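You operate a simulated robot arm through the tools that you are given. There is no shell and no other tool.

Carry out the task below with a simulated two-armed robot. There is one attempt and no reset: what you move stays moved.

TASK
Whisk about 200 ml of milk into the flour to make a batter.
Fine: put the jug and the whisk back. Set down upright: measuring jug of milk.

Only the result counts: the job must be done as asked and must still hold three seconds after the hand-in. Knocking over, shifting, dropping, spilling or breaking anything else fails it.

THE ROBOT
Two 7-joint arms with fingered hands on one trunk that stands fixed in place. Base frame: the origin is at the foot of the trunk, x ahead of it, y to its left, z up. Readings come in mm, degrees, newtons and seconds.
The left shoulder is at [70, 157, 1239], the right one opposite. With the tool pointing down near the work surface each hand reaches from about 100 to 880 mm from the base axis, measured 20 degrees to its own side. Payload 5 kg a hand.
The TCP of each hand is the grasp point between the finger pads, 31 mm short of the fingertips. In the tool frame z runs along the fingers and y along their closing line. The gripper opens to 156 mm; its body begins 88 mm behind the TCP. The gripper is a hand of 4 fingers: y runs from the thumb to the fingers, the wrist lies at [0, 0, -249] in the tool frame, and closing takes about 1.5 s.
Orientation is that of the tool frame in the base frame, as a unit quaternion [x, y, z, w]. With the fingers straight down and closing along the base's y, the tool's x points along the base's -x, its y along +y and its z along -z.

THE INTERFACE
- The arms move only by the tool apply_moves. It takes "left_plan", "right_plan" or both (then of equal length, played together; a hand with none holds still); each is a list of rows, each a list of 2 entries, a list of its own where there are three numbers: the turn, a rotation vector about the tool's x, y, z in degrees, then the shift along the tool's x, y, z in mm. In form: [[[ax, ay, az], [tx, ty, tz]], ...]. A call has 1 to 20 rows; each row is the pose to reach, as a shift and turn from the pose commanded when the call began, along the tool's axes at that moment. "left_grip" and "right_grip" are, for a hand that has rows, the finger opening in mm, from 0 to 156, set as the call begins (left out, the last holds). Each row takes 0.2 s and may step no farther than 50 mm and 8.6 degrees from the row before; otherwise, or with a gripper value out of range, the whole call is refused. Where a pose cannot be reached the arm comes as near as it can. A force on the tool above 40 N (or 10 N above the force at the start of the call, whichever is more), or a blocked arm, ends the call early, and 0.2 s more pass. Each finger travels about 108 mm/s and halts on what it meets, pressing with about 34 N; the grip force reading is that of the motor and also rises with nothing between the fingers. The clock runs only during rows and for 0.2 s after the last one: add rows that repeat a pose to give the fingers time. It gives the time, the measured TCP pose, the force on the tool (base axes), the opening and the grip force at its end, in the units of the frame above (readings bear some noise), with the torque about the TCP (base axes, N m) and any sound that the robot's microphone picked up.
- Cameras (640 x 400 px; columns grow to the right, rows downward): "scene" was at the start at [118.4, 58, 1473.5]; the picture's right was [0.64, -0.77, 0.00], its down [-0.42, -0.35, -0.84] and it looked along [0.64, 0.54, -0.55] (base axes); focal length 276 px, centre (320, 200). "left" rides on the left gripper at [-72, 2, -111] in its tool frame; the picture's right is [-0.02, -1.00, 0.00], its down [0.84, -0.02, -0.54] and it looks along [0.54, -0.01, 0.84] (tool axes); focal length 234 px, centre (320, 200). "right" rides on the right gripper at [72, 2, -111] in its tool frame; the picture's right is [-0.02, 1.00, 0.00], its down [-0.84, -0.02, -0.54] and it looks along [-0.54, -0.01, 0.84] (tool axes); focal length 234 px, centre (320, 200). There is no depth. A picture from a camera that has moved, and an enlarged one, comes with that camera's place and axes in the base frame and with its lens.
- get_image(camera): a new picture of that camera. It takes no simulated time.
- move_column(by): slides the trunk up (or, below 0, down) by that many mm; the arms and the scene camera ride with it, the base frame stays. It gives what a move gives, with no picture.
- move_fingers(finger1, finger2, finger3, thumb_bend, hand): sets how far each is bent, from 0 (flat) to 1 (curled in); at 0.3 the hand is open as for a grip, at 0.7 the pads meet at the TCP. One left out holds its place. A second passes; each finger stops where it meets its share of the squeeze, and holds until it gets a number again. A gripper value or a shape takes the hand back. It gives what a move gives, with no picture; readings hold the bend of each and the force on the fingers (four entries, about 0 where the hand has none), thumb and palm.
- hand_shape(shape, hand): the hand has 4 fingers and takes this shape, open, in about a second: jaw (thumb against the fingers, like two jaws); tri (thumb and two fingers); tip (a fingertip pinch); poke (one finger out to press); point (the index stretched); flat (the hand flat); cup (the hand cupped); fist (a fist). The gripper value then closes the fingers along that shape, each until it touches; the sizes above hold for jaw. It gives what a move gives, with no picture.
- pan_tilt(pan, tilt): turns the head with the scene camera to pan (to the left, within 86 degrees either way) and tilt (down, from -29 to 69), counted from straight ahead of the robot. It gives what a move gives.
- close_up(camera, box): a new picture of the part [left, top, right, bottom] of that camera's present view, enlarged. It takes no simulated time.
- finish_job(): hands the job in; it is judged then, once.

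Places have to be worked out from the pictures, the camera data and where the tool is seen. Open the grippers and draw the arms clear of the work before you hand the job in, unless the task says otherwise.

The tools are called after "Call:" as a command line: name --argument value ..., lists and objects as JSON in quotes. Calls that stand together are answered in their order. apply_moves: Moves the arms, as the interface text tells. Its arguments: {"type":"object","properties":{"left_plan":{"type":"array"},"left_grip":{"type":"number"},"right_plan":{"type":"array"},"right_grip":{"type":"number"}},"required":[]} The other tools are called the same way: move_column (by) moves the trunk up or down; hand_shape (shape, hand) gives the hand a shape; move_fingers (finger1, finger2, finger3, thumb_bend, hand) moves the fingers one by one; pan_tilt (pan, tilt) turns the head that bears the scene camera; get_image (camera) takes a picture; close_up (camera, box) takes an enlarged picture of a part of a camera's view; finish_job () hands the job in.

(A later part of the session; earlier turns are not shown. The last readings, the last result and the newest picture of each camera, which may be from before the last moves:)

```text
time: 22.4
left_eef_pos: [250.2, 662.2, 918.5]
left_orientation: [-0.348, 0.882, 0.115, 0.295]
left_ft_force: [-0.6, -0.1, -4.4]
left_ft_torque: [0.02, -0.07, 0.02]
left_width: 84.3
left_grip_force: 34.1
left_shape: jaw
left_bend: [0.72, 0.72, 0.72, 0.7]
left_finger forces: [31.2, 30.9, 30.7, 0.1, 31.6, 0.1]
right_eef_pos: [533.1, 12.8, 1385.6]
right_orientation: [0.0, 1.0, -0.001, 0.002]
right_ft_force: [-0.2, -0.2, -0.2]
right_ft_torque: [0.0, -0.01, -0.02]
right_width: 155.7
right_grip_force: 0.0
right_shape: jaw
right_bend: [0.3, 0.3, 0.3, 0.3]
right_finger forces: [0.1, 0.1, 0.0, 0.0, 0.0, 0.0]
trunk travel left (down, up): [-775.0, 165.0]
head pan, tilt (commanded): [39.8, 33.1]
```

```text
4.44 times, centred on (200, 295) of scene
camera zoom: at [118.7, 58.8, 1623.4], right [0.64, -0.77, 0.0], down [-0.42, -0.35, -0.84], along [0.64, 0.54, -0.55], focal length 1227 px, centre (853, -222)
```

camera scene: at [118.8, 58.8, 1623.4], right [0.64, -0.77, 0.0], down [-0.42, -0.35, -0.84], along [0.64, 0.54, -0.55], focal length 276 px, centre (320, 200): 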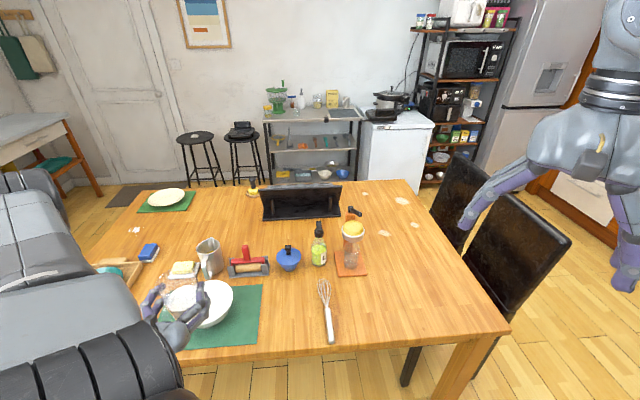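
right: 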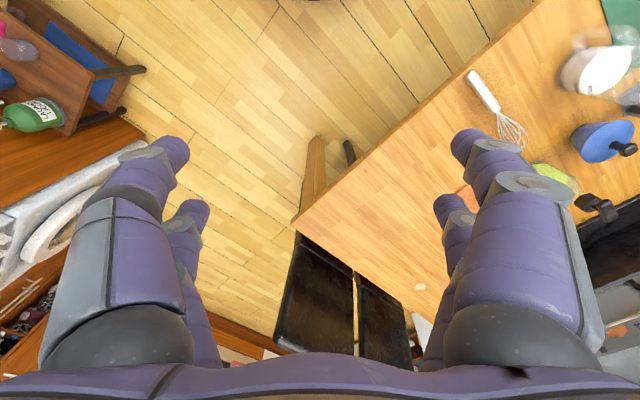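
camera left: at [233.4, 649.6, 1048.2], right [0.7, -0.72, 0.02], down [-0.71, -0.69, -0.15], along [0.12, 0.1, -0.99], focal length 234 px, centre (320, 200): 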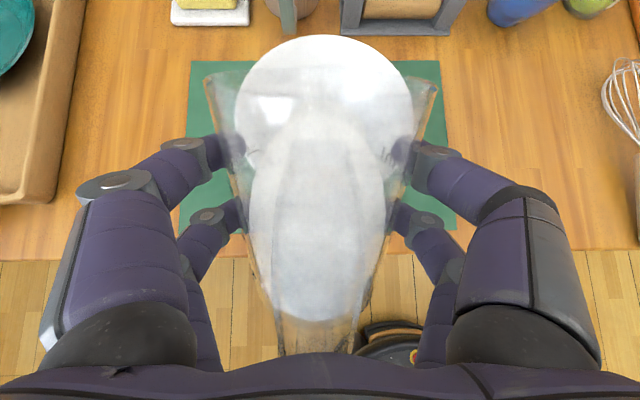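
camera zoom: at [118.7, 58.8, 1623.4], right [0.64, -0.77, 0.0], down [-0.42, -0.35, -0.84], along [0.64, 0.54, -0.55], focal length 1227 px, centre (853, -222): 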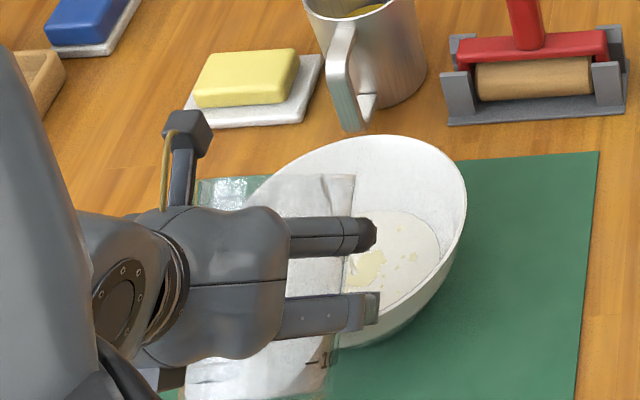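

The milk now flows in a thin stream landing at the bowl's middle. I tilt on to 57° and hold about 1.5 s, then judge the level.

Call:
apply_moves --left_plan '[[[0, 1.5, 0], [0, 0, 0]], [[0, 3, 0], [0, 0, 0]], [[0, 4, 0], [0, 0, 0]], [[0, 4, 0], [0, 0, 0]], [[0, 4, 0], [0, 0, 0]], [[0, 4, 0], [0, 0, 0]], [[0, 4, 0], [0, 0, 0]], [[0, 4, 0], [0, 0, 0]]]'

Call:
close_up --camera "left" --box '[190, 20, 450, 360]'

Call:
close_up --camera "scene" --box '[140, 250, 260, 340]'

```text
time: 24.1
left_eef_pos: [249.5, 661.5, 917.5]
left_orientation: [-0.352, 0.892, 0.103, 0.264]
left_ft_force: [0.9, 0.8, -3.1]
left_ft_torque: [0.03, -0.09, -0.01]
left_width: 84.3
left_grip_force: 34.3
left_shape: jaw
left_bend: [0.72, 0.72, 0.72, 0.7]
left_finger forces: [31.2, 31.0, 30.7, 0.1, 31.5, 0.0]
right_eef_pos: [534.3, 12.7, 1385.1]
right_orientation: [0.0, 1.0, 0.001, 0.002]
right_ft_force: [0.2, 0.4, -0.5]
right_ft_torque: [0.0, 0.02, -0.03]
right_width: 155.9
right_grip_force: 0.0
right_shape: jaw
right_bend: [0.3, 0.3, 0.3, 0.3]
right_finger forces: [0.0, 0.1, 0.1, 0.1, 0.0, 0.0]
trunk travel left (down, up): [-775.0, 165.0]
head pan, tilt (commanded): [39.8, 33.1]
```

```text
1.18 times, centred on (320, 190) of left
camera zoom: at [248.6, 663.6, 1049.9], right [0.7, -0.72, 0.01], down [-0.72, -0.7, 0.0], along [0.01, -0.01, -1.0], focal length 276 px, centre (320, 212)
```

zoom: 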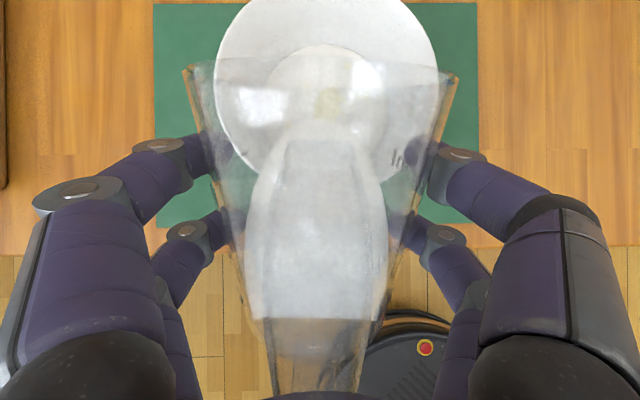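

```text
4.44 times, centred on (200, 295) of scene
camera zoom: at [118.7, 58.7, 1623.4], right [0.64, -0.77, 0.0], down [-0.42, -0.35, -0.84], along [0.64, 0.54, -0.55], focal length 1227 px, centre (853, -222)
```

zoom: 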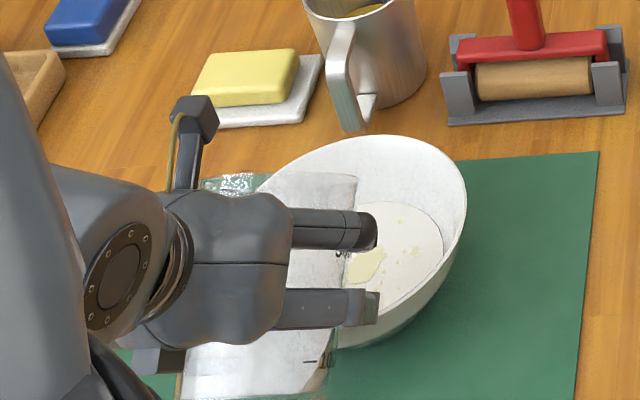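

Flow stopped; the milk's edge on the jug floor suggests about 145 ml remain. I tilt to about 59.2° and hold, expecting about 118 ml left.

Call:
apply_moves --left_plan '[[[0, 1.2, 0], [0, 0, 0]], [[0, 2.2, 0], [0, 0, 0]], [[0, 2.2, 0], [0, 0, 0]], [[0, 2.2, 0], [0, 0, 0]], [[0, 2.2, 0], [0, 0, 0]], [[0, 2.2, 0], [0, 0, 0]], [[0, 2.2, 0], [0, 0, 0]], [[0, 2.2, 0], [0, 0, 0]]]'

Call:
close_up --camera "left" --box '[190, 20, 450, 360]'

Call:
close_up --camera "scene" --box '[140, 250, 260, 340]'

```text
time: 25.9
left_eef_pos: [249.7, 662.5, 917.7]
left_orientation: [-0.354, 0.897, 0.096, 0.247]
left_ft_force: [-1.2, 0.7, -2.8]
left_ft_torque: [0.05, -0.03, 0.01]
left_width: 84.2
left_grip_force: 34.2
left_shape: jaw
left_bend: [0.72, 0.72, 0.72, 0.7]
left_finger forces: [31.3, 30.9, 30.7, 0.0, 31.5, 0.0]
right_eef_pos: [533.8, 13.4, 1384.7]
right_orientation: [0.001, 1.0, 0.0, 0.001]
right_ft_force: [0.6, -0.3, -0.1]
right_ft_torque: [0.04, 0.01, 0.0]
right_width: 156.0
right_grip_force: 0.1
right_shape: jaw
right_bend: [0.3, 0.3, 0.3, 0.3]
right_finger forces: [0.0, 0.0, 0.1, 0.1, 0.1, 0.1]
trunk travel left (down, up): [-775.0, 165.0]
head pan, tilt (commanded): [39.8, 33.1]
```

```text
1.18 times, centred on (320, 190) of left
camera zoom: at [252.3, 667.2, 1049.7], right [0.7, -0.72, 0.01], down [-0.72, -0.7, 0.04], along [-0.02, -0.04, -1.0], focal length 276 px, centre (320, 212)
```

zoom: 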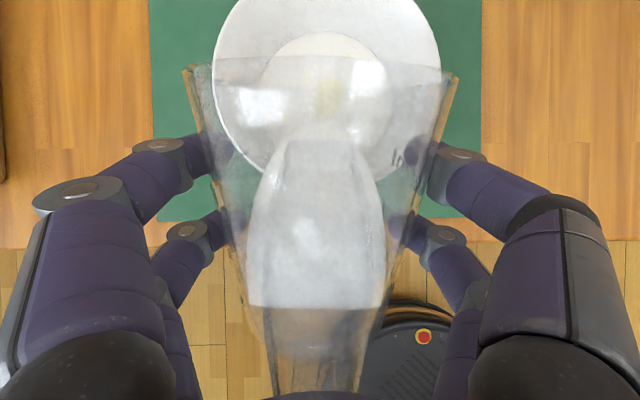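

```text
4.44 times, centred on (200, 295) of scene
camera zoom: at [118.6, 58.6, 1623.4], right [0.64, -0.77, 0.0], down [-0.42, -0.35, -0.84], along [0.64, 0.54, -0.55], focal length 1227 px, centre (853, -222)
```

zoom: 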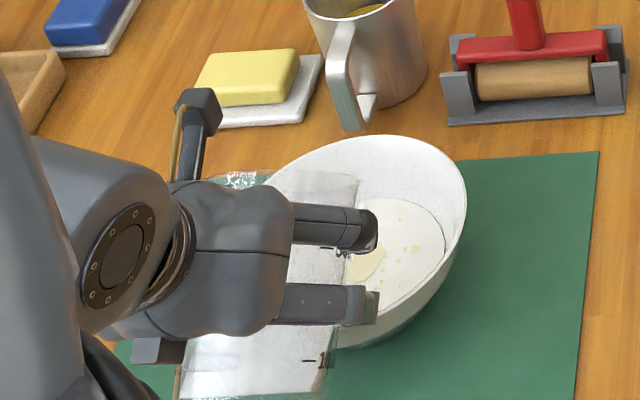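

About 113 ml remain by the edge position (u≈-5 mm at 59.3°). I tilt 1.1° more and hold to reach about 100 ml left.

Call:
apply_moves --left_plan '[[[0, 0.6, 0], [0, 0, 0]], [[0, 1.1, 0], [0, 0, 0]], [[0, 1.1, 0], [0, 0, 0]], [[0, 1.1, 0], [0, 0, 0]], [[0, 1.1, 0], [0, 0, 0]], [[0, 1.1, 0], [0, 0, 0]], [[0, 1.1, 0], [0, 0, 0]], [[0, 1.1, 0], [0, 0, 0]]]'

Call:
close_up --camera "left" --box '[190, 20, 450, 360]'

Call:
close_up --camera "scene" --box '[170, 290, 240, 340]'

```text
time: 27.8
left_eef_pos: [250.2, 662.9, 917.9]
left_orientation: [-0.356, 0.899, 0.094, 0.238]
left_ft_force: [-0.2, 0.1, -2.6]
left_ft_torque: [0.02, -0.02, -0.06]
left_width: 84.0
left_grip_force: 33.9
left_shape: jaw
left_bend: [0.72, 0.72, 0.72, 0.7]
left_finger forces: [31.3, 30.9, 30.7, 0.0, 31.5, 0.0]
right_eef_pos: [535.4, 13.9, 1385.4]
right_orientation: [0.0, 1.0, 0.001, 0.001]
right_ft_force: [0.5, -0.2, -0.5]
right_ft_torque: [-0.01, 0.01, 0.0]
right_width: 156.0
right_grip_force: 0.2
right_shape: jaw
right_bend: [0.3, 0.3, 0.3, 0.3]
right_finger forces: [0.1, 0.0, 0.0, 0.0, 0.1, 0.0]
trunk travel left (down, up): [-775.0, 165.0]
head pan, tilt (commanded): [39.8, 33.1]
```

```text
1.18 times, centred on (320, 190) of left
camera zoom: at [254.0, 668.8, 1049.6], right [0.7, -0.72, 0.01], down [-0.72, -0.7, 0.06], along [-0.03, -0.05, -1.0], focal length 276 px, centre (320, 212)
```

zoom: 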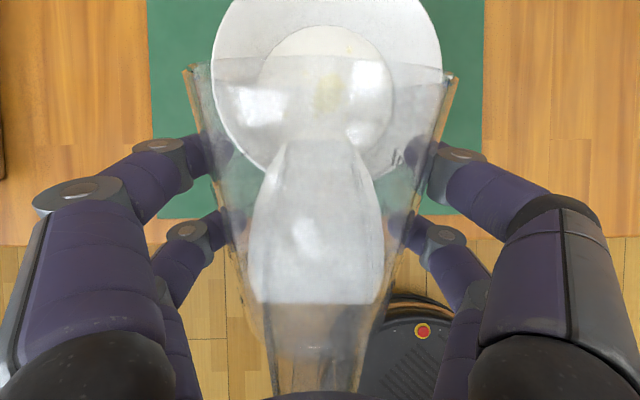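

```text
8.00 times, centred on (205, 315) of scene
camera zoom: at [118.6, 58.6, 1623.4], right [0.64, -0.77, 0.0], down [-0.42, -0.35, -0.84], along [0.64, 0.54, -0.55], focal length 2208 px, centre (1240, -720)
```

zoom: 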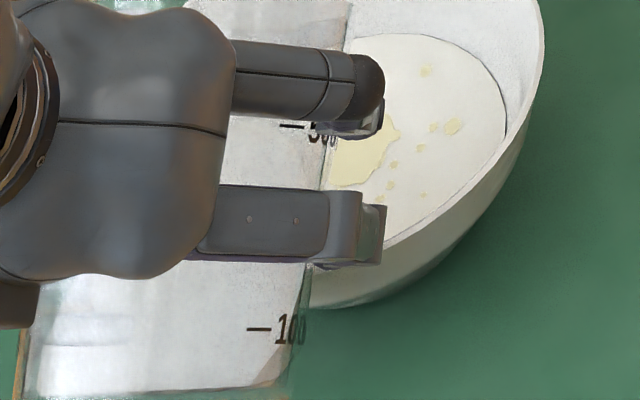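

About 101 ml remain by this reading. I tilt the jug back upright while raising it 70 mm.

Call:
apply_moves --left_plan '[[[0, -3, 0], [0, 0, 0]], [[0, -8, 0], [-2, 0, -4]], [[0, -14, 0], [-6, 0, -10]], [[0, -20, 0], [-10, 0, -17]], [[0, -26, 0], [-14, 0, -24]], [[0, -32, 0], [-18, 0, -31]], [[0, -38, 0], [-22, 0, -38]], [[0, -44, 0], [-26, 0, -45]], [[0, -50, 0], [-30, 0, -52]], [[0, -55, 0], [-33, 0, -58]], [[0, -58.5, 0], [-34.6, 0, -61]], [[0, -60.4, 0], [-34.6, 0, -61]], [[0, -60.4, 0], [-34.6, 0, -61]], [[0, -60.4, 0], [-34.6, 0, -61]]]'

Call:
get_image --camera "left"

Call:
close_up --camera "scene" --box '[120, 230, 280, 350]'

```text
time: 30.8
left_eef_pos: [249.7, 662.4, 987.3]
left_orientation: [-0.26, 0.657, 0.26, 0.658]
left_ft_force: [-0.3, 0.2, -3.4]
left_ft_torque: [-0.02, 0.01, 0.03]
left_width: 84.3
left_grip_force: 34.0
left_shape: jaw
left_bend: [0.72, 0.72, 0.72, 0.7]
left_finger forces: [31.2, 30.9, 30.6, 0.1, 31.5, 0.0]
right_eef_pos: [534.8, 12.9, 1384.6]
right_orientation: [0.001, 1.0, 0.0, 0.001]
right_ft_force: [-0.1, 0.0, -0.8]
right_ft_torque: [-0.01, -0.01, -0.01]
right_width: 155.7
right_grip_force: 0.2
right_shape: jaw
right_bend: [0.3, 0.3, 0.3, 0.3]
right_finger forces: [0.1, 0.0, 0.0, 0.0, 0.0, 0.1]
trunk travel left (down, up): [-775.0, 165.0]
head pan, tilt (commanded): [39.8, 33.1]
```

```text
taken
camera left: at [167.0, 587.9, 1059.5], right [0.68, -0.73, 0.03], down [-0.38, -0.39, -0.84], along [0.62, 0.56, -0.54], focal length 234 px, centre (320, 200)
```

left: 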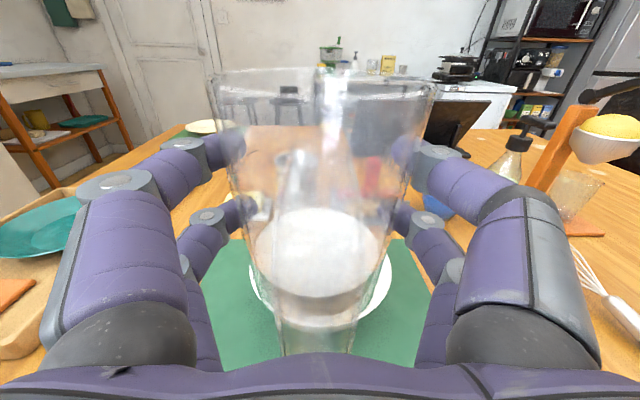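

```text
3.33 times, centred on (200, 290) of scene
camera zoom: at [118.6, 58.5, 1623.4], right [0.64, -0.77, 0.0], down [-0.42, -0.35, -0.84], along [0.64, 0.54, -0.55], focal length 920 px, centre (720, -100)
```

zoom: 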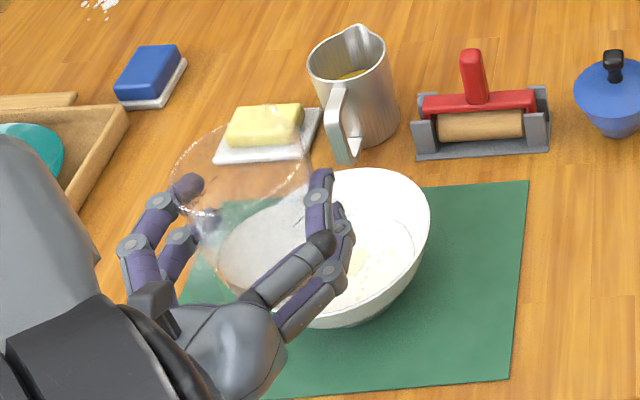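

Upright again with about 3.4 N load. I zoom into the jug to read the new level against the earlier one.

Call:
close_up --camera "left" --box '[230, 160, 410, 360]'

Call:
close_up --camera "left" --box '[240, 180, 330, 320]'

```text
2.00 times, centred on (320, 260) of left
camera zoom: at [167.0, 587.9, 1059.5], right [0.68, -0.73, 0.03], down [-0.38, -0.39, -0.84], along [0.62, 0.56, -0.54], focal length 468 px, centre (320, 80)
```

zoom: 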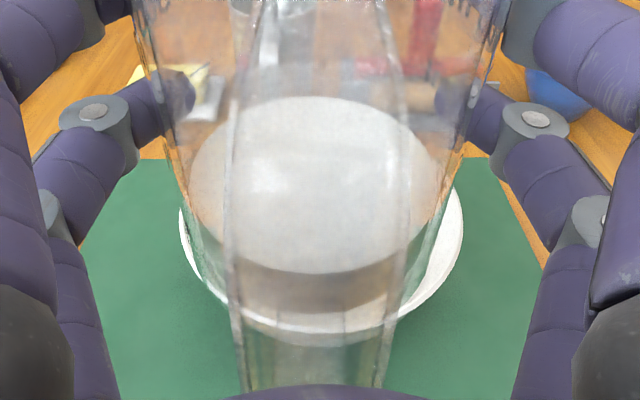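

```text
2.86 times, centred on (285, 250) of left
camera zoom: at [167.0, 587.9, 1059.5], right [0.68, -0.73, 0.03], down [-0.38, -0.39, -0.84], along [0.62, 0.56, -0.54], focal length 669 px, centre (420, 57)
```

zoom: 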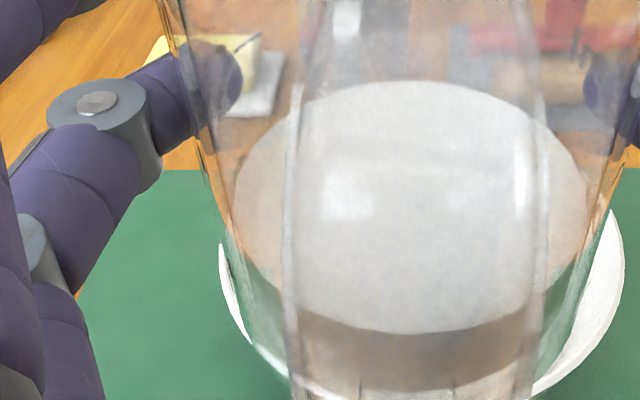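

Comparing the surface ellipse with the one before (drop about 28 mm) and the weight change, only about 160 ml has gone in, so about 40 ml more is needed. I tilt again down to 60°, then slowly to 64.2°, and hold.

Call:
apply_moves --left_plan '[[[0, 3, 0], [5, 0, 0]], [[0, 8, 0], [13, 0, 0]], [[0, 14, 0], [22, 0, 0]], [[0, 20, 0], [31, 0, 0]], [[0, 26, 0], [40, 0, 0]], [[0, 32, 0], [49, 0, 0]], [[0, 38, 0], [58, 0, 0]], [[0, 44, 0], [65, 0, 0]], [[0, 50, 0], [69, 0, 0]], [[0, 55, 0], [69, 0, 0]], [[0, 58, 0], [69, 0, 0]], [[0, 60, 0], [69, 0, 0]], [[0, 61, 0], [69, 0, 0]], [[0, 62, 0], [69, 0, 0]], [[0, 63, 0], [69, 0, 0]], [[0, 64.2, 0], [69, 0, 0]], [[0, 64.2, 0], [69, 0, 0]], [[0, 64.2, 0], [69, 0, 0]], [[0, 64.2, 0], [69, 0, 0]], [[0, 64.2, 0], [69, 0, 0]]]'

Call:
close_up --camera "left" --box '[190, 20, 450, 360]'

Call:
close_up --camera "scene" --box '[170, 260, 250, 340]'

```text
time: 35.0
left_eef_pos: [248.8, 662.0, 919.2]
left_orientation: [-0.358, 0.907, 0.081, 0.207]
left_ft_force: [0.4, -0.2, -3.2]
left_ft_torque: [0.04, -0.04, -0.03]
left_width: 84.3
left_grip_force: 34.1
left_shape: jaw
left_bend: [0.72, 0.72, 0.72, 0.7]
left_finger forces: [31.0, 30.8, 30.5, 0.0, 31.2, 0.0]
right_eef_pos: [534.7, 13.2, 1384.1]
right_orientation: [0.0, 1.0, 0.0, 0.001]
right_ft_force: [0.0, 0.5, -0.1]
right_ft_torque: [-0.02, 0.02, 0.01]
right_width: 155.9
right_grip_force: 0.1
right_shape: jaw
right_bend: [0.3, 0.3, 0.3, 0.3]
right_finger forces: [0.0, 0.0, 0.0, 0.1, 0.1, 0.0]
trunk travel left (down, up): [-775.0, 165.0]
head pan, tilt (commanded): [39.8, 33.1]
```

```text
1.18 times, centred on (320, 190) of left
camera zoom: at [260.4, 674.7, 1050.1], right [0.7, -0.72, 0.01], down [-0.71, -0.69, 0.12], along [-0.08, -0.1, -0.99], focal length 276 px, centre (320, 212)
```

zoom: 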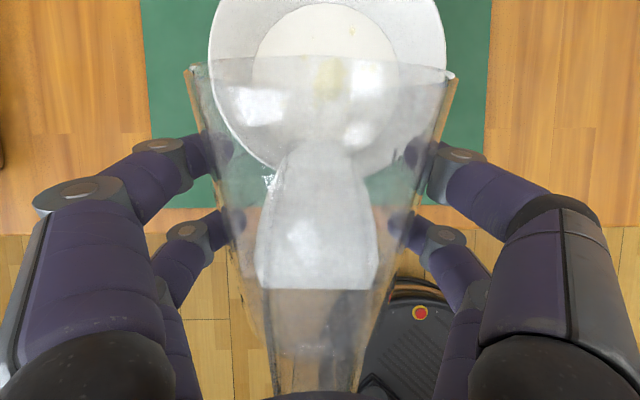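

```text
5.00 times, centred on (210, 300) of scene
camera zoom: at [118.6, 58.5, 1623.4], right [0.64, -0.77, 0.0], down [-0.42, -0.35, -0.84], along [0.64, 0.54, -0.55], focal length 1380 px, centre (870, -300)
```

zoom: 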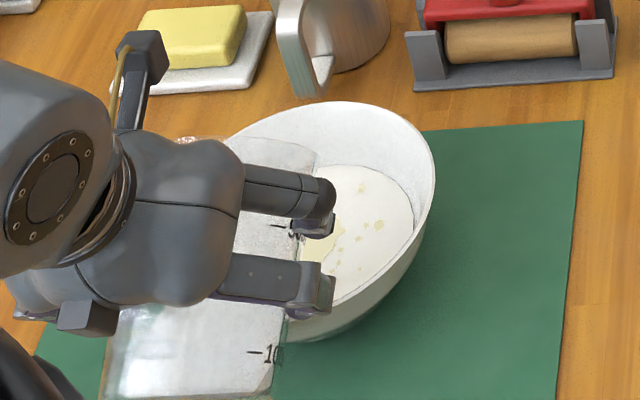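

The edge geometry now suggests about 100 ml remaining. I hold briefly, then bring the jug upright while rising, for another level check.

Call:
apply_moves --left_plan '[[[0, 0, 0], [0, 0, 0]], [[0, 0, 0], [0, 0, 0]], [[0, -3, 0], [0, 0, 0]], [[0, -8, 0], [-2, 0, -4]], [[0, -14, 0], [-5, 0, -10]], [[0, -20, 0], [-8, 0, -17]], [[0, -26, 0], [-12, 0, -24]], [[0, -32, 0], [-15, 0, -31]], [[0, -38, 0], [-18, 0, -38]], [[0, -44, 0], [-22, 0, -45]], [[0, -50, 0], [-25, 0, -52]], [[0, -56, 0], [-28, 0, -58]], [[0, -61, 0], [-30, 0, -63]], [[0, -64.3, 0], [-30, 0, -63]], [[0, -64.3, 0], [-30, 0, -63]], [[0, -64.3, 0], [-30, 0, -63]], [[0, -64.3, 0], [-30, 0, -63]]]'

Call:
close_up --camera "left" --box '[230, 160, 410, 360]'

Call:
get_image --camera "left"

Call:
close_up --camera "scene" --box '[120, 230, 280, 350]'

```text
time: 38.5
left_eef_pos: [249.4, 661.7, 987.7]
left_orientation: [-0.259, 0.657, 0.259, 0.659]
left_ft_force: [0.6, 0.3, -2.4]
left_ft_torque: [0.0, 0.0, -0.01]
left_width: 84.0
left_grip_force: 33.7
left_shape: jaw
left_bend: [0.72, 0.72, 0.72, 0.7]
left_finger forces: [31.1, 30.9, 30.6, 0.0, 31.4, 0.1]
right_eef_pos: [535.7, 12.5, 1384.8]
right_orientation: [0.0, 1.0, 0.0, 0.001]
right_ft_force: [-0.8, -0.1, -0.1]
right_ft_torque: [0.0, 0.0, 0.02]
right_width: 155.7
right_grip_force: 0.0
right_shape: jaw
right_bend: [0.3, 0.3, 0.3, 0.3]
right_finger forces: [0.0, 0.0, 0.0, 0.0, 0.0, 0.0]
trunk travel left (down, up): [-775.0, 165.0]
head pan, tilt (commanded): [39.8, 33.1]
```

```text
2.00 times, centred on (320, 260) of left
camera zoom: at [166.9, 587.6, 1060.1], right [0.68, -0.73, 0.03], down [-0.38, -0.39, -0.84], along [0.62, 0.56, -0.54], focal length 468 px, centre (320, 80)
```

zoom: 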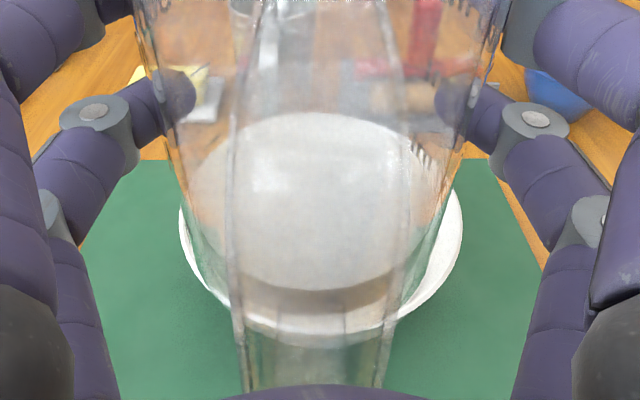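

```text
taken
camera left: at [166.9, 587.6, 1060.1], right [0.68, -0.73, 0.03], down [-0.38, -0.39, -0.84], along [0.62, 0.56, -0.54], focal length 234 px, centre (320, 200)
```

left: 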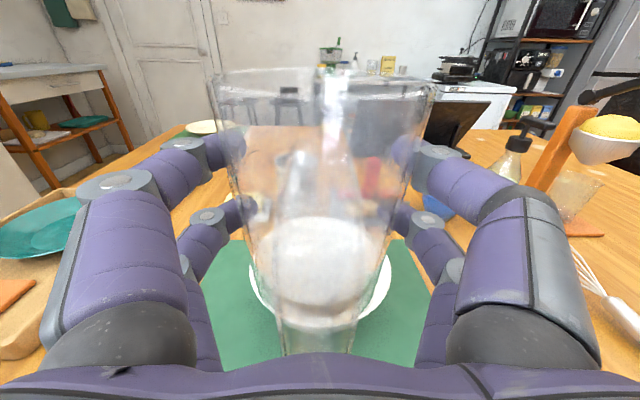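

```text
3.33 times, centred on (200, 290) of scene
camera zoom: at [118.5, 58.7, 1623.4], right [0.64, -0.77, 0.0], down [-0.42, -0.35, -0.84], along [0.64, 0.54, -0.55], focal length 920 px, centre (720, -100)
```

zoom: 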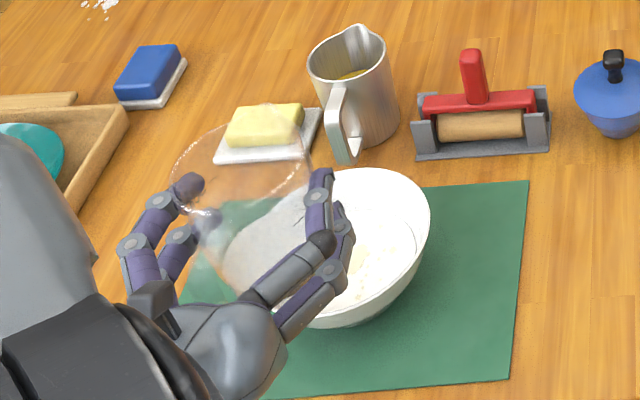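

The far edge is now exactly where a 35 mm drop would put it, and a scale mark shows at the milk edge. I enlarge that mark to confirm it is the 100 ml one.

Call:
close_up --camera "left" --box '[340, 200, 400, 280]'

Call:
close_up --camera "left" --box '[240, 200, 310, 280]'

```text
5.00 times, centred on (370, 240) of left
camera zoom: at [166.9, 587.6, 1060.1], right [0.68, -0.73, 0.03], down [-0.38, -0.39, -0.84], along [0.62, 0.56, -0.54], focal length 1171 px, centre (70, 0)
```

zoom: 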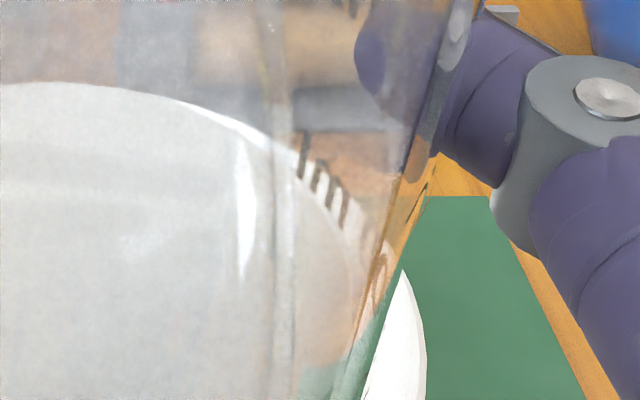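

```text
5.00 times, centred on (275, 240) of left
camera zoom: at [166.9, 587.6, 1060.1], right [0.68, -0.73, 0.03], down [-0.38, -0.39, -0.84], along [0.62, 0.56, -0.54], focal length 1171 px, centre (545, 0)
```

zoom: 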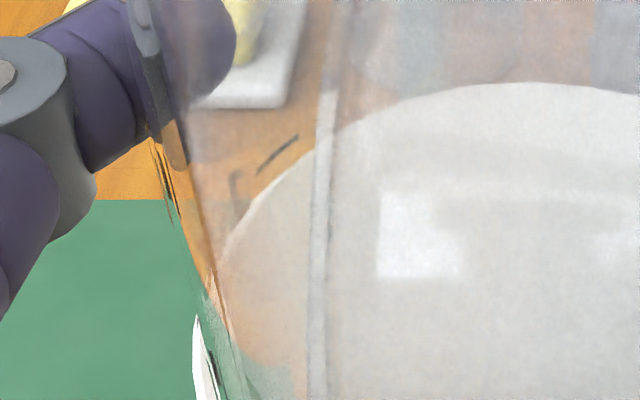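

The 100 ml tick lies just above the milk edge, matching its look at the 300 mark before, so about 200 ml has been poured. I carry the jug back over its original spot at (510,577).

Call:
apply_moves --left_plan '[[[0, 0, 0], [0, -8, 4]], [[0, 0, 0], [0, -28, 15]], [[0, 0, 0], [0, -54, 30]], [[0, 0, 0], [0, -80, 44]], [[0, 0, 0], [0, -106, 58]], [[0, 0, 0], [0, -132, 73]], [[0, 0, 0], [2, -158, 87]], [[0, 0, 0], [4, -184, 102]], [[0, 0, 0], [7, -210, 116]], [[0, 0, 0], [10, -230, 127]], [[0, 0, 0], [13, -239, 132]], [[0, 0, 0], [13, -239.5, 132.4]], [[0, 0, 0], [13, -239.5, 132.4]]]'

Call:
close_up --camera "scene" --box '[160, 230, 360, 355]'

```text
time: 41.4
left_eef_pos: [508.6, 577.4, 976.8]
left_orientation: [-0.259, 0.657, 0.259, 0.659]
left_ft_force: [0.4, 0.4, -2.1]
left_ft_torque: [-0.01, -0.03, -0.01]
left_width: 84.0
left_grip_force: 34.1
left_shape: jaw
left_bend: [0.72, 0.72, 0.72, 0.7]
left_finger forces: [31.2, 30.8, 30.7, 0.0, 31.4, 0.1]
right_eef_pos: [534.5, 13.2, 1384.9]
right_orientation: [0.0, 1.0, 0.0, 0.001]
right_ft_force: [0.2, 0.2, 0.4]
right_ft_torque: [-0.01, -0.01, 0.01]
right_width: 155.8
right_grip_force: 0.1
right_shape: jaw
right_bend: [0.3, 0.3, 0.3, 0.3]
right_finger forces: [0.0, 0.0, 0.1, 0.0, 0.0, 0.0]
trunk travel left (down, up): [-775.0, 165.0]
head pan, tilt (commanded): [39.8, 33.1]
```

```text
3.20 times, centred on (260, 292) of scene
camera zoom: at [118.8, 58.4, 1623.4], right [0.64, -0.77, 0.0], down [-0.42, -0.35, -0.84], along [0.64, 0.54, -0.55], focal length 883 px, centre (512, -96)
```

zoom: 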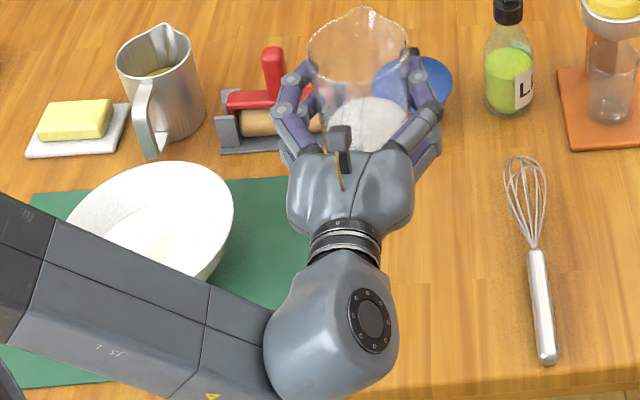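

I lower it towards the table, stopping a few millimetres short to read the height.

Call:
apply_moves --left_plan '[[[0, 0, 0], [10, 0, 0.3]], [[0, 0, 0], [30, 0, 0.6]], [[0, 0, 0], [52, 0, 0.8]], [[0, 0, 0], [74, 0, 1]], [[0, 0, 0], [96, 0, 1]], [[0, 0, 0], [116, 0, 1]], [[0, 0, 0], [132, 0, 1]], [[0, 0, 0], [142, 0, 1]], [[0, 0, 0], [147, 0, 1]], [[0, 0, 0], [147, 0, 1]], [[0, 0, 0], [147, 0, 1]]]'

```text
time: 43.8
left_eef_pos: [511.1, 578.2, 829.1]
left_orientation: [-0.26, 0.656, 0.259, 0.66]
left_ft_force: [-0.7, 0.7, -2.0]
left_ft_torque: [-0.02, 0.01, -0.01]
left_width: 83.9
left_grip_force: 34.4
left_shape: jaw
left_bend: [0.72, 0.72, 0.72, 0.7]
left_finger forces: [31.1, 30.9, 30.6, 0.1, 31.3, 0.0]
right_eef_pos: [535.2, 11.6, 1384.3]
right_orientation: [0.0, 1.0, 0.001, 0.0]
right_ft_force: [0.9, 0.0, -0.5]
right_ft_torque: [-0.04, 0.04, 0.06]
right_width: 156.0
right_grip_force: 0.2
right_shape: jaw
right_bend: [0.3, 0.3, 0.3, 0.3]
right_finger forces: [0.0, 0.0, 0.0, 0.0, 0.0, 0.0]
trunk travel left (down, up): [-775.0, 165.0]
head pan, tilt (commanded): [39.8, 33.1]
```

About 5 mm remain. I lower it 3.5 mm and then 1 mm more, watching the force.

Call:
apply_moves --left_plan '[[[0, 0, 0], [2, 0, 0]], [[0, 0, 0], [3.5, 0, 0]], [[0, 0, 0], [4.5, 0, 0]], [[0, 0, 0], [4.5, 0, 0]]]'

Call:
close_up --camera "left" --box '[200, 50, 450, 350]'

```text
time: 44.8
left_eef_pos: [510.4, 578.6, 825.5]
left_orientation: [-0.259, 0.657, 0.259, 0.659]
left_ft_force: [0.9, -0.9, -0.3]
left_ft_torque: [-0.02, 0.0, -0.02]
left_width: 83.8
left_grip_force: 34.4
left_shape: jaw
left_bend: [0.72, 0.72, 0.72, 0.7]
left_finger forces: [31.0, 31.1, 30.8, 0.0, 31.3, 0.0]
right_eef_pos: [535.4, 13.1, 1385.0]
right_orientation: [0.0, 1.0, 0.0, 0.001]
right_ft_force: [-0.7, 0.7, 0.5]
right_ft_torque: [-0.01, 0.02, -0.03]
right_width: 156.0
right_grip_force: 0.1
right_shape: jaw
right_bend: [0.3, 0.3, 0.3, 0.3]
right_finger forces: [0.1, 0.1, 0.0, 0.0, 0.0, 0.0]
trunk travel left (down, up): [-775.0, 165.0]
head pan, tilt (commanded): [39.8, 33.1]
```

```text
1.33 times, centred on (325, 200) of left
camera zoom: at [428.3, 503.4, 896.7], right [0.68, -0.73, 0.03], down [-0.38, -0.39, -0.84], along [0.62, 0.56, -0.54], focal length 312 px, centre (313, 200)
```

zoom: 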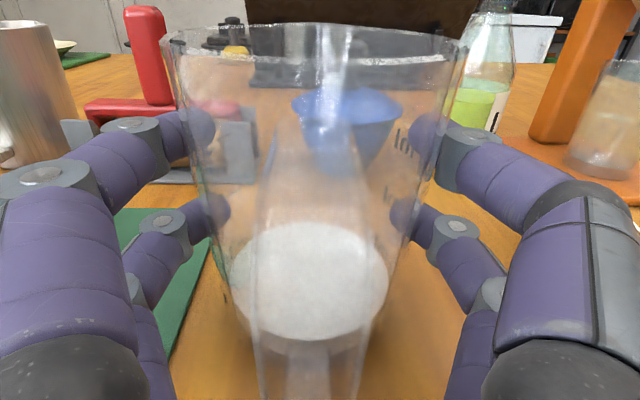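

Camera height matches the one at gripping (896.7), and the load has gone. I press 0.7 mm more to make sure it stands, then open the hand.

Call:
apply_moves --left_plan '[[[0, 0, 0], [0.7, 0, 0]], [[0, 0, 0], [0.7, 0, 0]], [[0, 0, 0], [0.7, 0, 0]]]'

```text
time: 45.5
left_eef_pos: [510.0, 577.5, 826.0]
left_orientation: [-0.26, 0.656, 0.26, 0.659]
left_ft_force: [1.5, 1.3, 3.7]
left_ft_torque: [0.0, 0.03, 0.01]
left_width: 84.0
left_grip_force: 33.9
left_shape: jaw
left_bend: [0.72, 0.72, 0.72, 0.7]
left_finger forces: [31.0, 31.2, 30.9, 0.0, 31.2, 0.1]
right_eef_pos: [534.6, 12.7, 1383.9]
right_orientation: [0.0, 1.0, 0.0, 0.001]
right_ft_force: [-0.6, 0.4, 1.1]
right_ft_torque: [-0.02, 0.0, -0.01]
right_width: 155.4
right_grip_force: 0.2
right_shape: jaw
right_bend: [0.3, 0.3, 0.3, 0.3]
right_finger forces: [0.1, 0.0, 0.0, 0.1, 0.1, 0.1]
trunk travel left (down, up): [-775.0, 165.0]
head pan, tilt (commanded): [39.8, 33.1]
```

The jug now stands on the table (upward force 3.7 N). I open the hand fully while holding still.

Call:
apply_moves --left_plan '[[[0, 0, 0], [0, 0, 0]], [[0, 0, 0], [0, 0, 0]], [[0, 0, 0], [0, 0, 0]], [[0, 0, 0], [0, 0, 0]], [[0, 0, 0], [0, 0, 0]], [[0, 0, 0], [0, 0, 0]]]' --left_grip 156

Call:
get_image --camera "left"

```text
time: 47.0
left_eef_pos: [509.9, 577.0, 824.2]
left_orientation: [-0.261, 0.656, 0.26, 0.659]
left_ft_force: [-0.7, 0.0, -0.3]
left_ft_torque: [-0.02, -0.01, -0.03]
left_width: 155.9
left_grip_force: 0.0
left_shape: jaw
left_bend: [0.3, 0.3, 0.3, 0.3]
left_finger forces: [0.1, 0.1, 0.0, 0.1, 0.0, 0.1]
right_eef_pos: [533.9, 12.7, 1385.3]
right_orientation: [0.001, 1.0, 0.001, 0.001]
right_ft_force: [0.5, 0.1, 0.1]
right_ft_torque: [0.03, 0.02, 0.01]
right_width: 156.0
right_grip_force: 0.1
right_shape: jaw
right_bend: [0.3, 0.3, 0.3, 0.3]
right_finger forces: [0.0, 0.0, 0.0, 0.0, 0.1, 0.1]
trunk travel left (down, up): [-775.0, 165.0]
head pan, tilt (commanded): [39.8, 33.1]
```

```text
taken
camera left: at [428.0, 503.1, 895.9], right [0.68, -0.73, 0.03], down [-0.38, -0.39, -0.84], along [0.62, 0.56, -0.54], focal length 234 px, centre (320, 200)
```

left: 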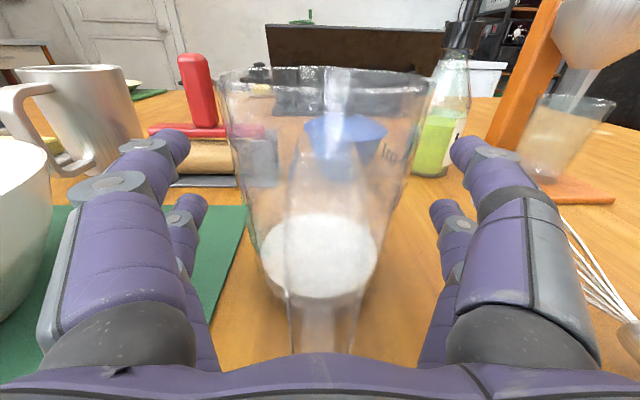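

The jug stands free and upright. I draw the hand straight back 140 mm and recheck the level from the same viewpoint as before the pour.

Call:
apply_moves --left_plan '[[[0, 0, 0], [0, 0, -12]], [[0, 0, 0], [0, 0, -35]], [[0, 0, 0], [0, 0, -65]], [[0, 0, 0], [0, 0, -100]], [[0, 0, 0], [0, 0, -130]], [[0, 0, 0], [0, 0, -140]], [[0, 0, 0], [0, 0, -140]]]'

Call:
close_up --camera "left" --box '[240, 40, 400, 220]'

Call:
close_up --camera "scene" --box '[160, 230, 360, 355]'

```text
time: 48.5
left_eef_pos: [408.4, 482.6, 823.9]
left_orientation: [-0.259, 0.657, 0.259, 0.659]
left_ft_force: [0.0, 0.5, 0.8]
left_ft_torque: [-0.01, -0.02, 0.02]
left_width: 156.1
left_grip_force: 0.1
left_shape: jaw
left_bend: [0.3, 0.3, 0.3, 0.3]
left_finger forces: [0.0, 0.0, 0.0, 0.0, 0.0, 0.1]
right_eef_pos: [535.2, 12.3, 1384.9]
right_orientation: [0.0, 1.0, 0.0, 0.001]
right_ft_force: [0.6, -0.2, -0.1]
right_ft_torque: [0.01, 0.0, 0.0]
right_width: 155.7
right_grip_force: 0.0
right_shape: jaw
right_bend: [0.3, 0.3, 0.3, 0.3]
right_finger forces: [0.0, 0.1, 0.0, 0.1, 0.0, 0.1]
trunk travel left (down, up): [-775.0, 165.0]
head pan, tilt (commanded): [39.8, 33.1]
```

```text
2.22 times, centred on (320, 130) of left
camera zoom: at [325.0, 407.5, 895.7], right [0.68, -0.73, 0.03], down [-0.38, -0.39, -0.84], along [0.62, 0.56, -0.54], focal length 520 px, centre (320, 356)
```

zoom: 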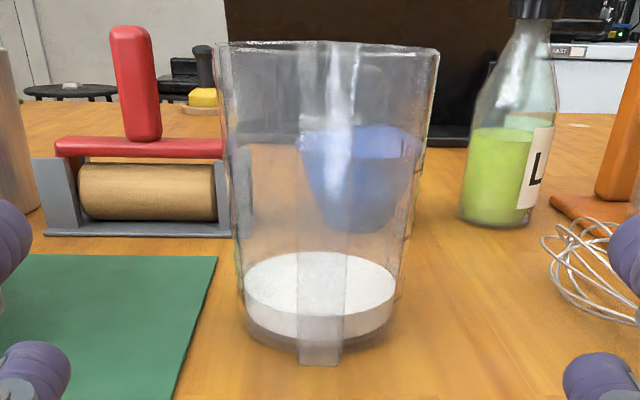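

```text
3.20 times, centred on (260, 292) of scene
camera zoom: at [118.5, 58.1, 1623.5], right [0.64, -0.77, 0.0], down [-0.42, -0.35, -0.84], along [0.64, 0.54, -0.55], focal length 883 px, centre (512, -96)
```

zoom: 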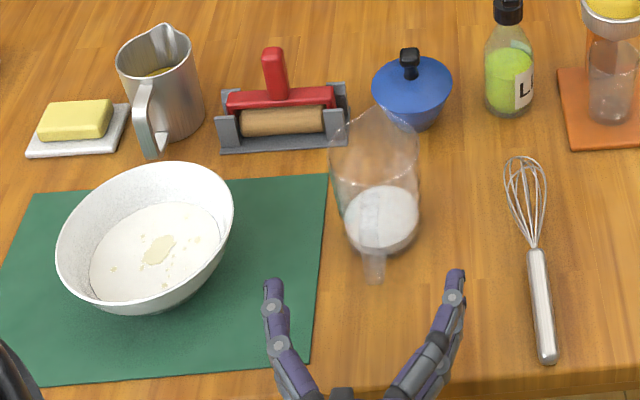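

About 100 ml is left in the jug, upright on its old spot. Next is the whisk: before grasping I close the empty hand to 24 mm here to see where the fingertips come relative to the grasp point.

Call:
apply_moves --left_plan '[[[0, 0, 0], [-20, 0, -10]], [[0, 0, 0], [-40, 0, -20]], [[0, 0, 0], [-40, 0, -20]], [[0, 0, 0], [-40, 0, -20]], [[0, 0, 0], [-40, 0, -20]], [[0, 0, 0], [-40, 0, -20]], [[0, 0, 0], [-40, 0, -20]], [[0, 0, 0], [-40, 0, -20]]]' --left_grip 24

Call:
get_image --camera "left"

Call:
close_up --camera "scene" --box '[190, 290, 330, 390]'

```text
time: 50.4
left_eef_pos: [392.0, 469.1, 864.3]
left_orientation: [-0.259, 0.657, 0.259, 0.659]
left_ft_force: [0.2, 0.0, -0.2]
left_ft_torque: [0.0, 0.01, -0.02]
left_width: 24.5
left_grip_force: 0.1
left_shape: jaw
left_bend: [0.73, 0.73, 0.73, 0.7]
left_finger forces: [0.1, 0.1, 0.0, 0.0, 0.1, 0.0]
right_eef_pos: [534.5, 11.9, 1384.9]
right_orientation: [0.001, 1.0, 0.0, 0.001]
right_ft_force: [0.5, -0.3, 0.1]
right_ft_torque: [0.02, 0.03, -0.01]
right_width: 155.8
right_grip_force: 0.0
right_shape: jaw
right_bend: [0.3, 0.3, 0.3, 0.3]
right_finger forces: [0.0, 0.0, 0.0, 0.1, 0.0, 0.0]
trunk travel left (down, up): [-775.0, 165.0]
head pan, tilt (commanded): [39.8, 33.1]
```

```text
taken
camera left: at [310.6, 393.9, 935.6], right [0.68, -0.73, 0.03], down [-0.38, -0.39, -0.84], along [0.62, 0.56, -0.54], focal length 234 px, centre (320, 200)
```

left: 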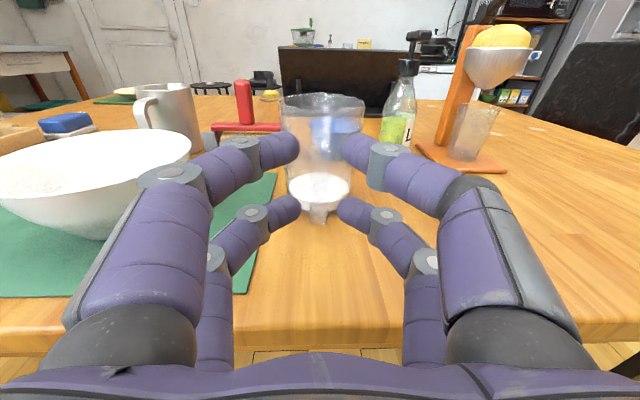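

```text
4.00 times, centred on (260, 340) of scene
camera zoom: at [118.4, 58.0, 1623.5], right [0.64, -0.77, 0.0], down [-0.42, -0.35, -0.84], along [0.64, 0.54, -0.55], focal length 1104 px, centre (560, -360)
```

zoom: 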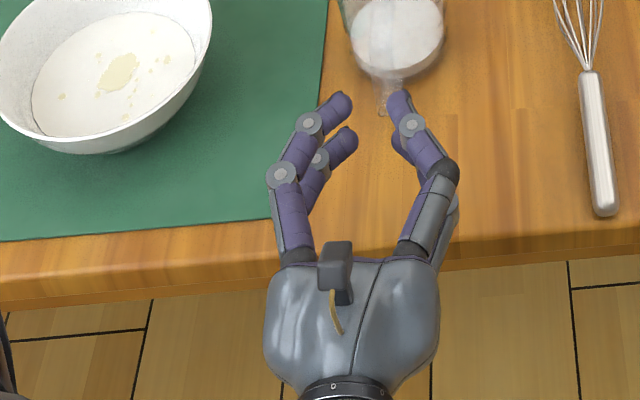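

The fingertips stay about 30 mm beyond the grasp point when closing, so the handle must be pinched near the tips. I open to 80 mm and swing the hand to point straight down above the whisk handle near (557,385), z≈900.

Call:
apply_moves --left_plan '[[[0, 7.5, 0], [-4, -14.5, 5.3]], [[0, 15, 0], [-8, -29, 10.6]], [[0, 22.5, 0], [-12, -43.5, 15.9]], [[0, 30, 0], [-16, -58, 21.2]], [[0, 37.5, 0], [-20, -72.5, 26.5]], [[0, 45, 0], [-24, -87, 31.8]], [[0, 52.5, 0], [-28, -101.5, 37.1]], [[0, 60, 0], [-32, -116, 42.4]], [[0, 67.5, 0], [-36, -130.5, 47.7]], [[0, 75, 0], [-38, -145, 53]], [[0, 82.5, 0], [-40, -159.5, 58.3]], [[0, 90, 0], [-40, -174, 63.3]], [[0, 90, 0], [-40, -174, 63.3]]]' --left_grip 80

Call:
get_image --camera "left"

Call:
get_image --camera "scene"

```text
time: 53.4
left_eef_pos: [259.6, 344.3, 728.1]
left_orientation: [-0.341, 0.921, 0.075, -0.171]
left_ft_force: [-0.5, -0.1, -0.7]
left_ft_torque: [-0.03, -0.04, 0.02]
left_width: 80.0
left_grip_force: 0.0
left_shape: jaw
left_bend: [0.73, 0.73, 0.73, 0.7]
left_finger forces: [0.1, 0.1, 0.0, 0.1, 0.1, 0.0]
left hand out of reach, approached as far as the arm can: row 10, 11, 12, 13
right_eef_pos: [533.2, 14.8, 1385.3]
right_orientation: [0.0, 1.0, -0.002, 0.001]
right_ft_force: [-0.6, 0.5, 0.8]
right_ft_torque: [-0.02, -0.04, -0.02]
right_width: 156.0
right_grip_force: 0.0
right_shape: jaw
right_bend: [0.3, 0.3, 0.3, 0.3]
right_finger forces: [0.0, 0.1, 0.0, 0.0, 0.0, 0.0]
trunk travel left (down, up): [-775.0, 165.0]
head pan, tilt (commanded): [39.8, 33.1]
stopped in row 13 (left hand): the arm was blocked; the commanded pose is now the measured one
```

```text
taken
camera left: at [350.0, 389.7, 812.2], right [0.62, -0.74, -0.26], down [-0.38, -0.58, 0.72], along [-0.69, -0.35, -0.64], focal length 234 px, centre (320, 200)
```

left: 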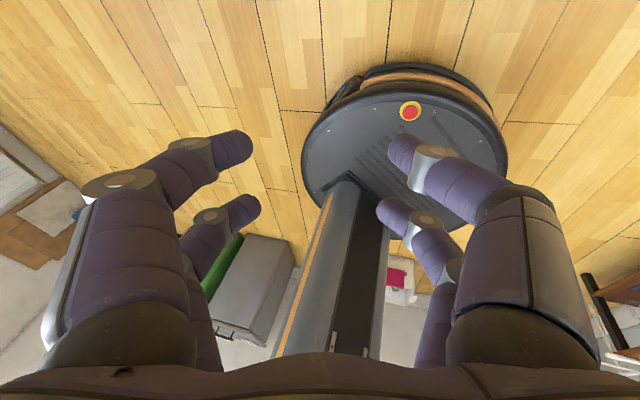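

```text
taken
camera scene: at [117.1, 59.8, 1623.5], right [0.64, -0.77, 0.0], down [-0.42, -0.35, -0.84], along [0.64, 0.54, -0.55], focal length 276 px, centre (320, 200)
```

scene: 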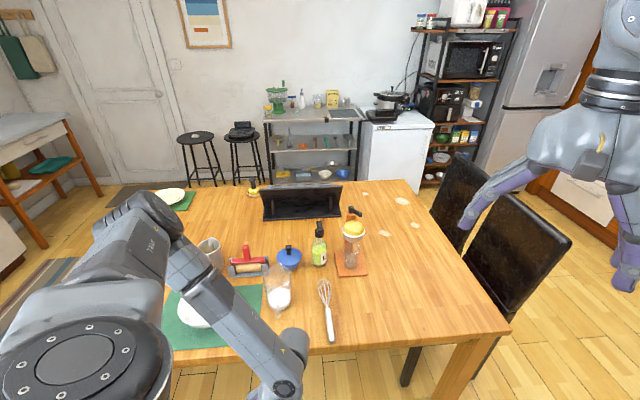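

That path ran into a joint limit and the arm ended off the table edge at (260,344,728), touching nothing on the table. I raise the hand straight up to a more open posture.

Call:
apply_moves --left_plan '[[[0, 0, 0], [8, 8, -28]], [[0, 0, 0], [18, 18, -65]], [[0, 0, 0], [29, 28, -102]], [[0, 0, 0], [40, 38, -140]], [[0, 0, 0], [50, 48, -176]], [[0, 0, 0], [60, 58, -212]]]'

Call:
get_image --camera "scene"

```text
time: 54.8
left_eef_pos: [271.5, 305.2, 910.9]
left_orientation: [-0.342, 0.92, 0.078, -0.173]
left_ft_force: [1.1, 0.3, -0.5]
left_ft_torque: [-0.02, 0.03, 0.02]
left_width: 80.4
left_grip_force: 0.0
left_shape: jaw
left_bend: [0.73, 0.73, 0.73, 0.7]
left_finger forces: [0.1, 0.0, 0.0, 0.0, 0.0, 0.0]
left hand out of reach, approached as far as the arm can: row 3, 4, 5, 6
right_eef_pos: [538.3, 13.4, 1383.0]
right_orientation: [0.0, 1.0, 0.001, -0.001]
right_ft_force: [0.6, -0.2, -0.7]
right_ft_torque: [0.02, 0.09, 0.02]
right_width: 156.2
right_grip_force: 0.0
right_shape: jaw
right_bend: [0.3, 0.3, 0.3, 0.3]
right_finger forces: [0.0, 0.1, 0.1, 0.0, 0.0, 0.0]
trunk travel left (down, up): [-775.0, 165.0]
head pan, tilt (commanded): [39.8, 33.1]
```

```text
taken
camera scene: at [123.0, 58.4, 1623.0], right [0.64, -0.77, 0.0], down [-0.42, -0.35, -0.84], along [0.64, 0.54, -0.55], focal length 276 px, centre (320, 200)
```

scene: 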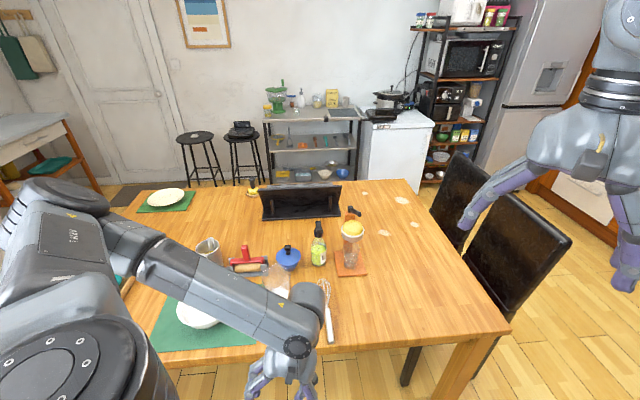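

The hand is again limited by folding near the shoulder. I move it forward and up to about (500,400,1000), turning it to point straight down with its closing line across the whisk.

Call:
apply_moves --left_plan '[[[2.3, -2.2, -0.5], [-28, -6, -23]], [[4.6, -4.3, -1.1], [-57, -12, -47]], [[6.8, -6.5, -1.6], [-86, -18, -71]], [[9.1, -8.6, -2.1], [-114, -24, -94]], [[11.4, -10.8, -2.6], [-143, -30, -118]], [[13.7, -12.9, -3.2], [-171, -36, -141]], [[15.95, -15.1, -3.7], [-200, -43, -165]], [[15.95, -15.1, -3.7], [-200, -43, -165]]]'

Call:
get_image --camera "scene"

Call:
get_image --camera "left"

```text
time: 56.1
left_eef_pos: [384.2, 322.0, 984.0]
left_orientation: [-0.377, 0.916, 0.072, -0.113]
left_ft_force: [1.6, 0.5, 0.0]
left_ft_torque: [-0.04, 0.09, 0.0]
left_width: 80.0
left_grip_force: 0.0
left_shape: jaw
left_bend: [0.73, 0.73, 0.73, 0.7]
left_finger forces: [0.0, 0.0, 0.1, 0.1, 0.1, 0.0]
left hand out of reach, approached as far as the arm can: row 1, 2, 3, 4, 5, 6
right_eef_pos: [537.8, 10.2, 1383.8]
right_orientation: [0.003, 1.0, -0.001, -0.001]
right_ft_force: [-0.2, 0.6, -0.2]
right_ft_torque: [0.0, 0.0, 0.04]
right_width: 155.9
right_grip_force: 0.0
right_shape: jaw
right_bend: [0.3, 0.3, 0.3, 0.3]
right_finger forces: [0.1, 0.0, 0.0, 0.0, 0.1, 0.0]
trunk travel left (down, up): [-775.0, 165.0]
head pan, tilt (commanded): [39.8, 33.1]
stopped in row 6 (left hand): the force on the tool passed its limit at 56 N (the readings are from after the stop); the commanded pose is now the measured one
```

```text
taken
camera scene: at [120.8, 57.6, 1623.2], right [0.64, -0.77, 0.0], down [-0.42, -0.35, -0.84], along [0.64, 0.54, -0.55], focal length 276 px, centre (320, 200)
```

scene: 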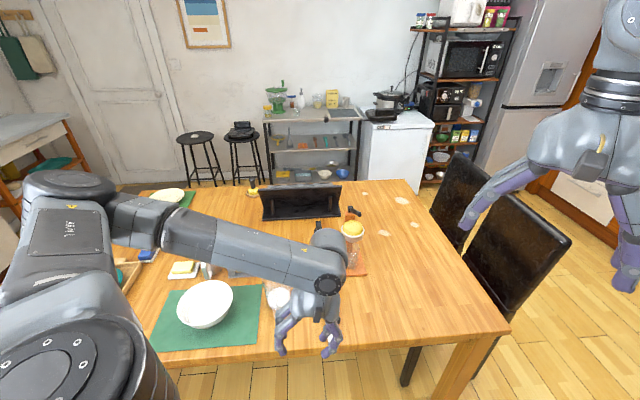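

```text
taken
camera left: at [461.1, 369.1, 1079.8], right [0.69, -0.69, -0.22], down [-0.42, -0.63, 0.65], along [-0.59, -0.35, -0.73], focal length 234 px, centre (320, 200)
```

left: 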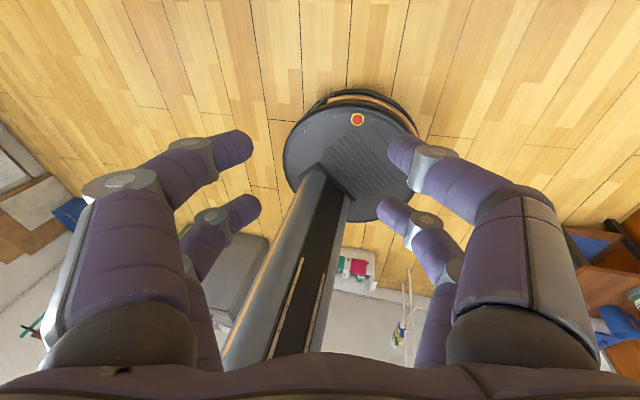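

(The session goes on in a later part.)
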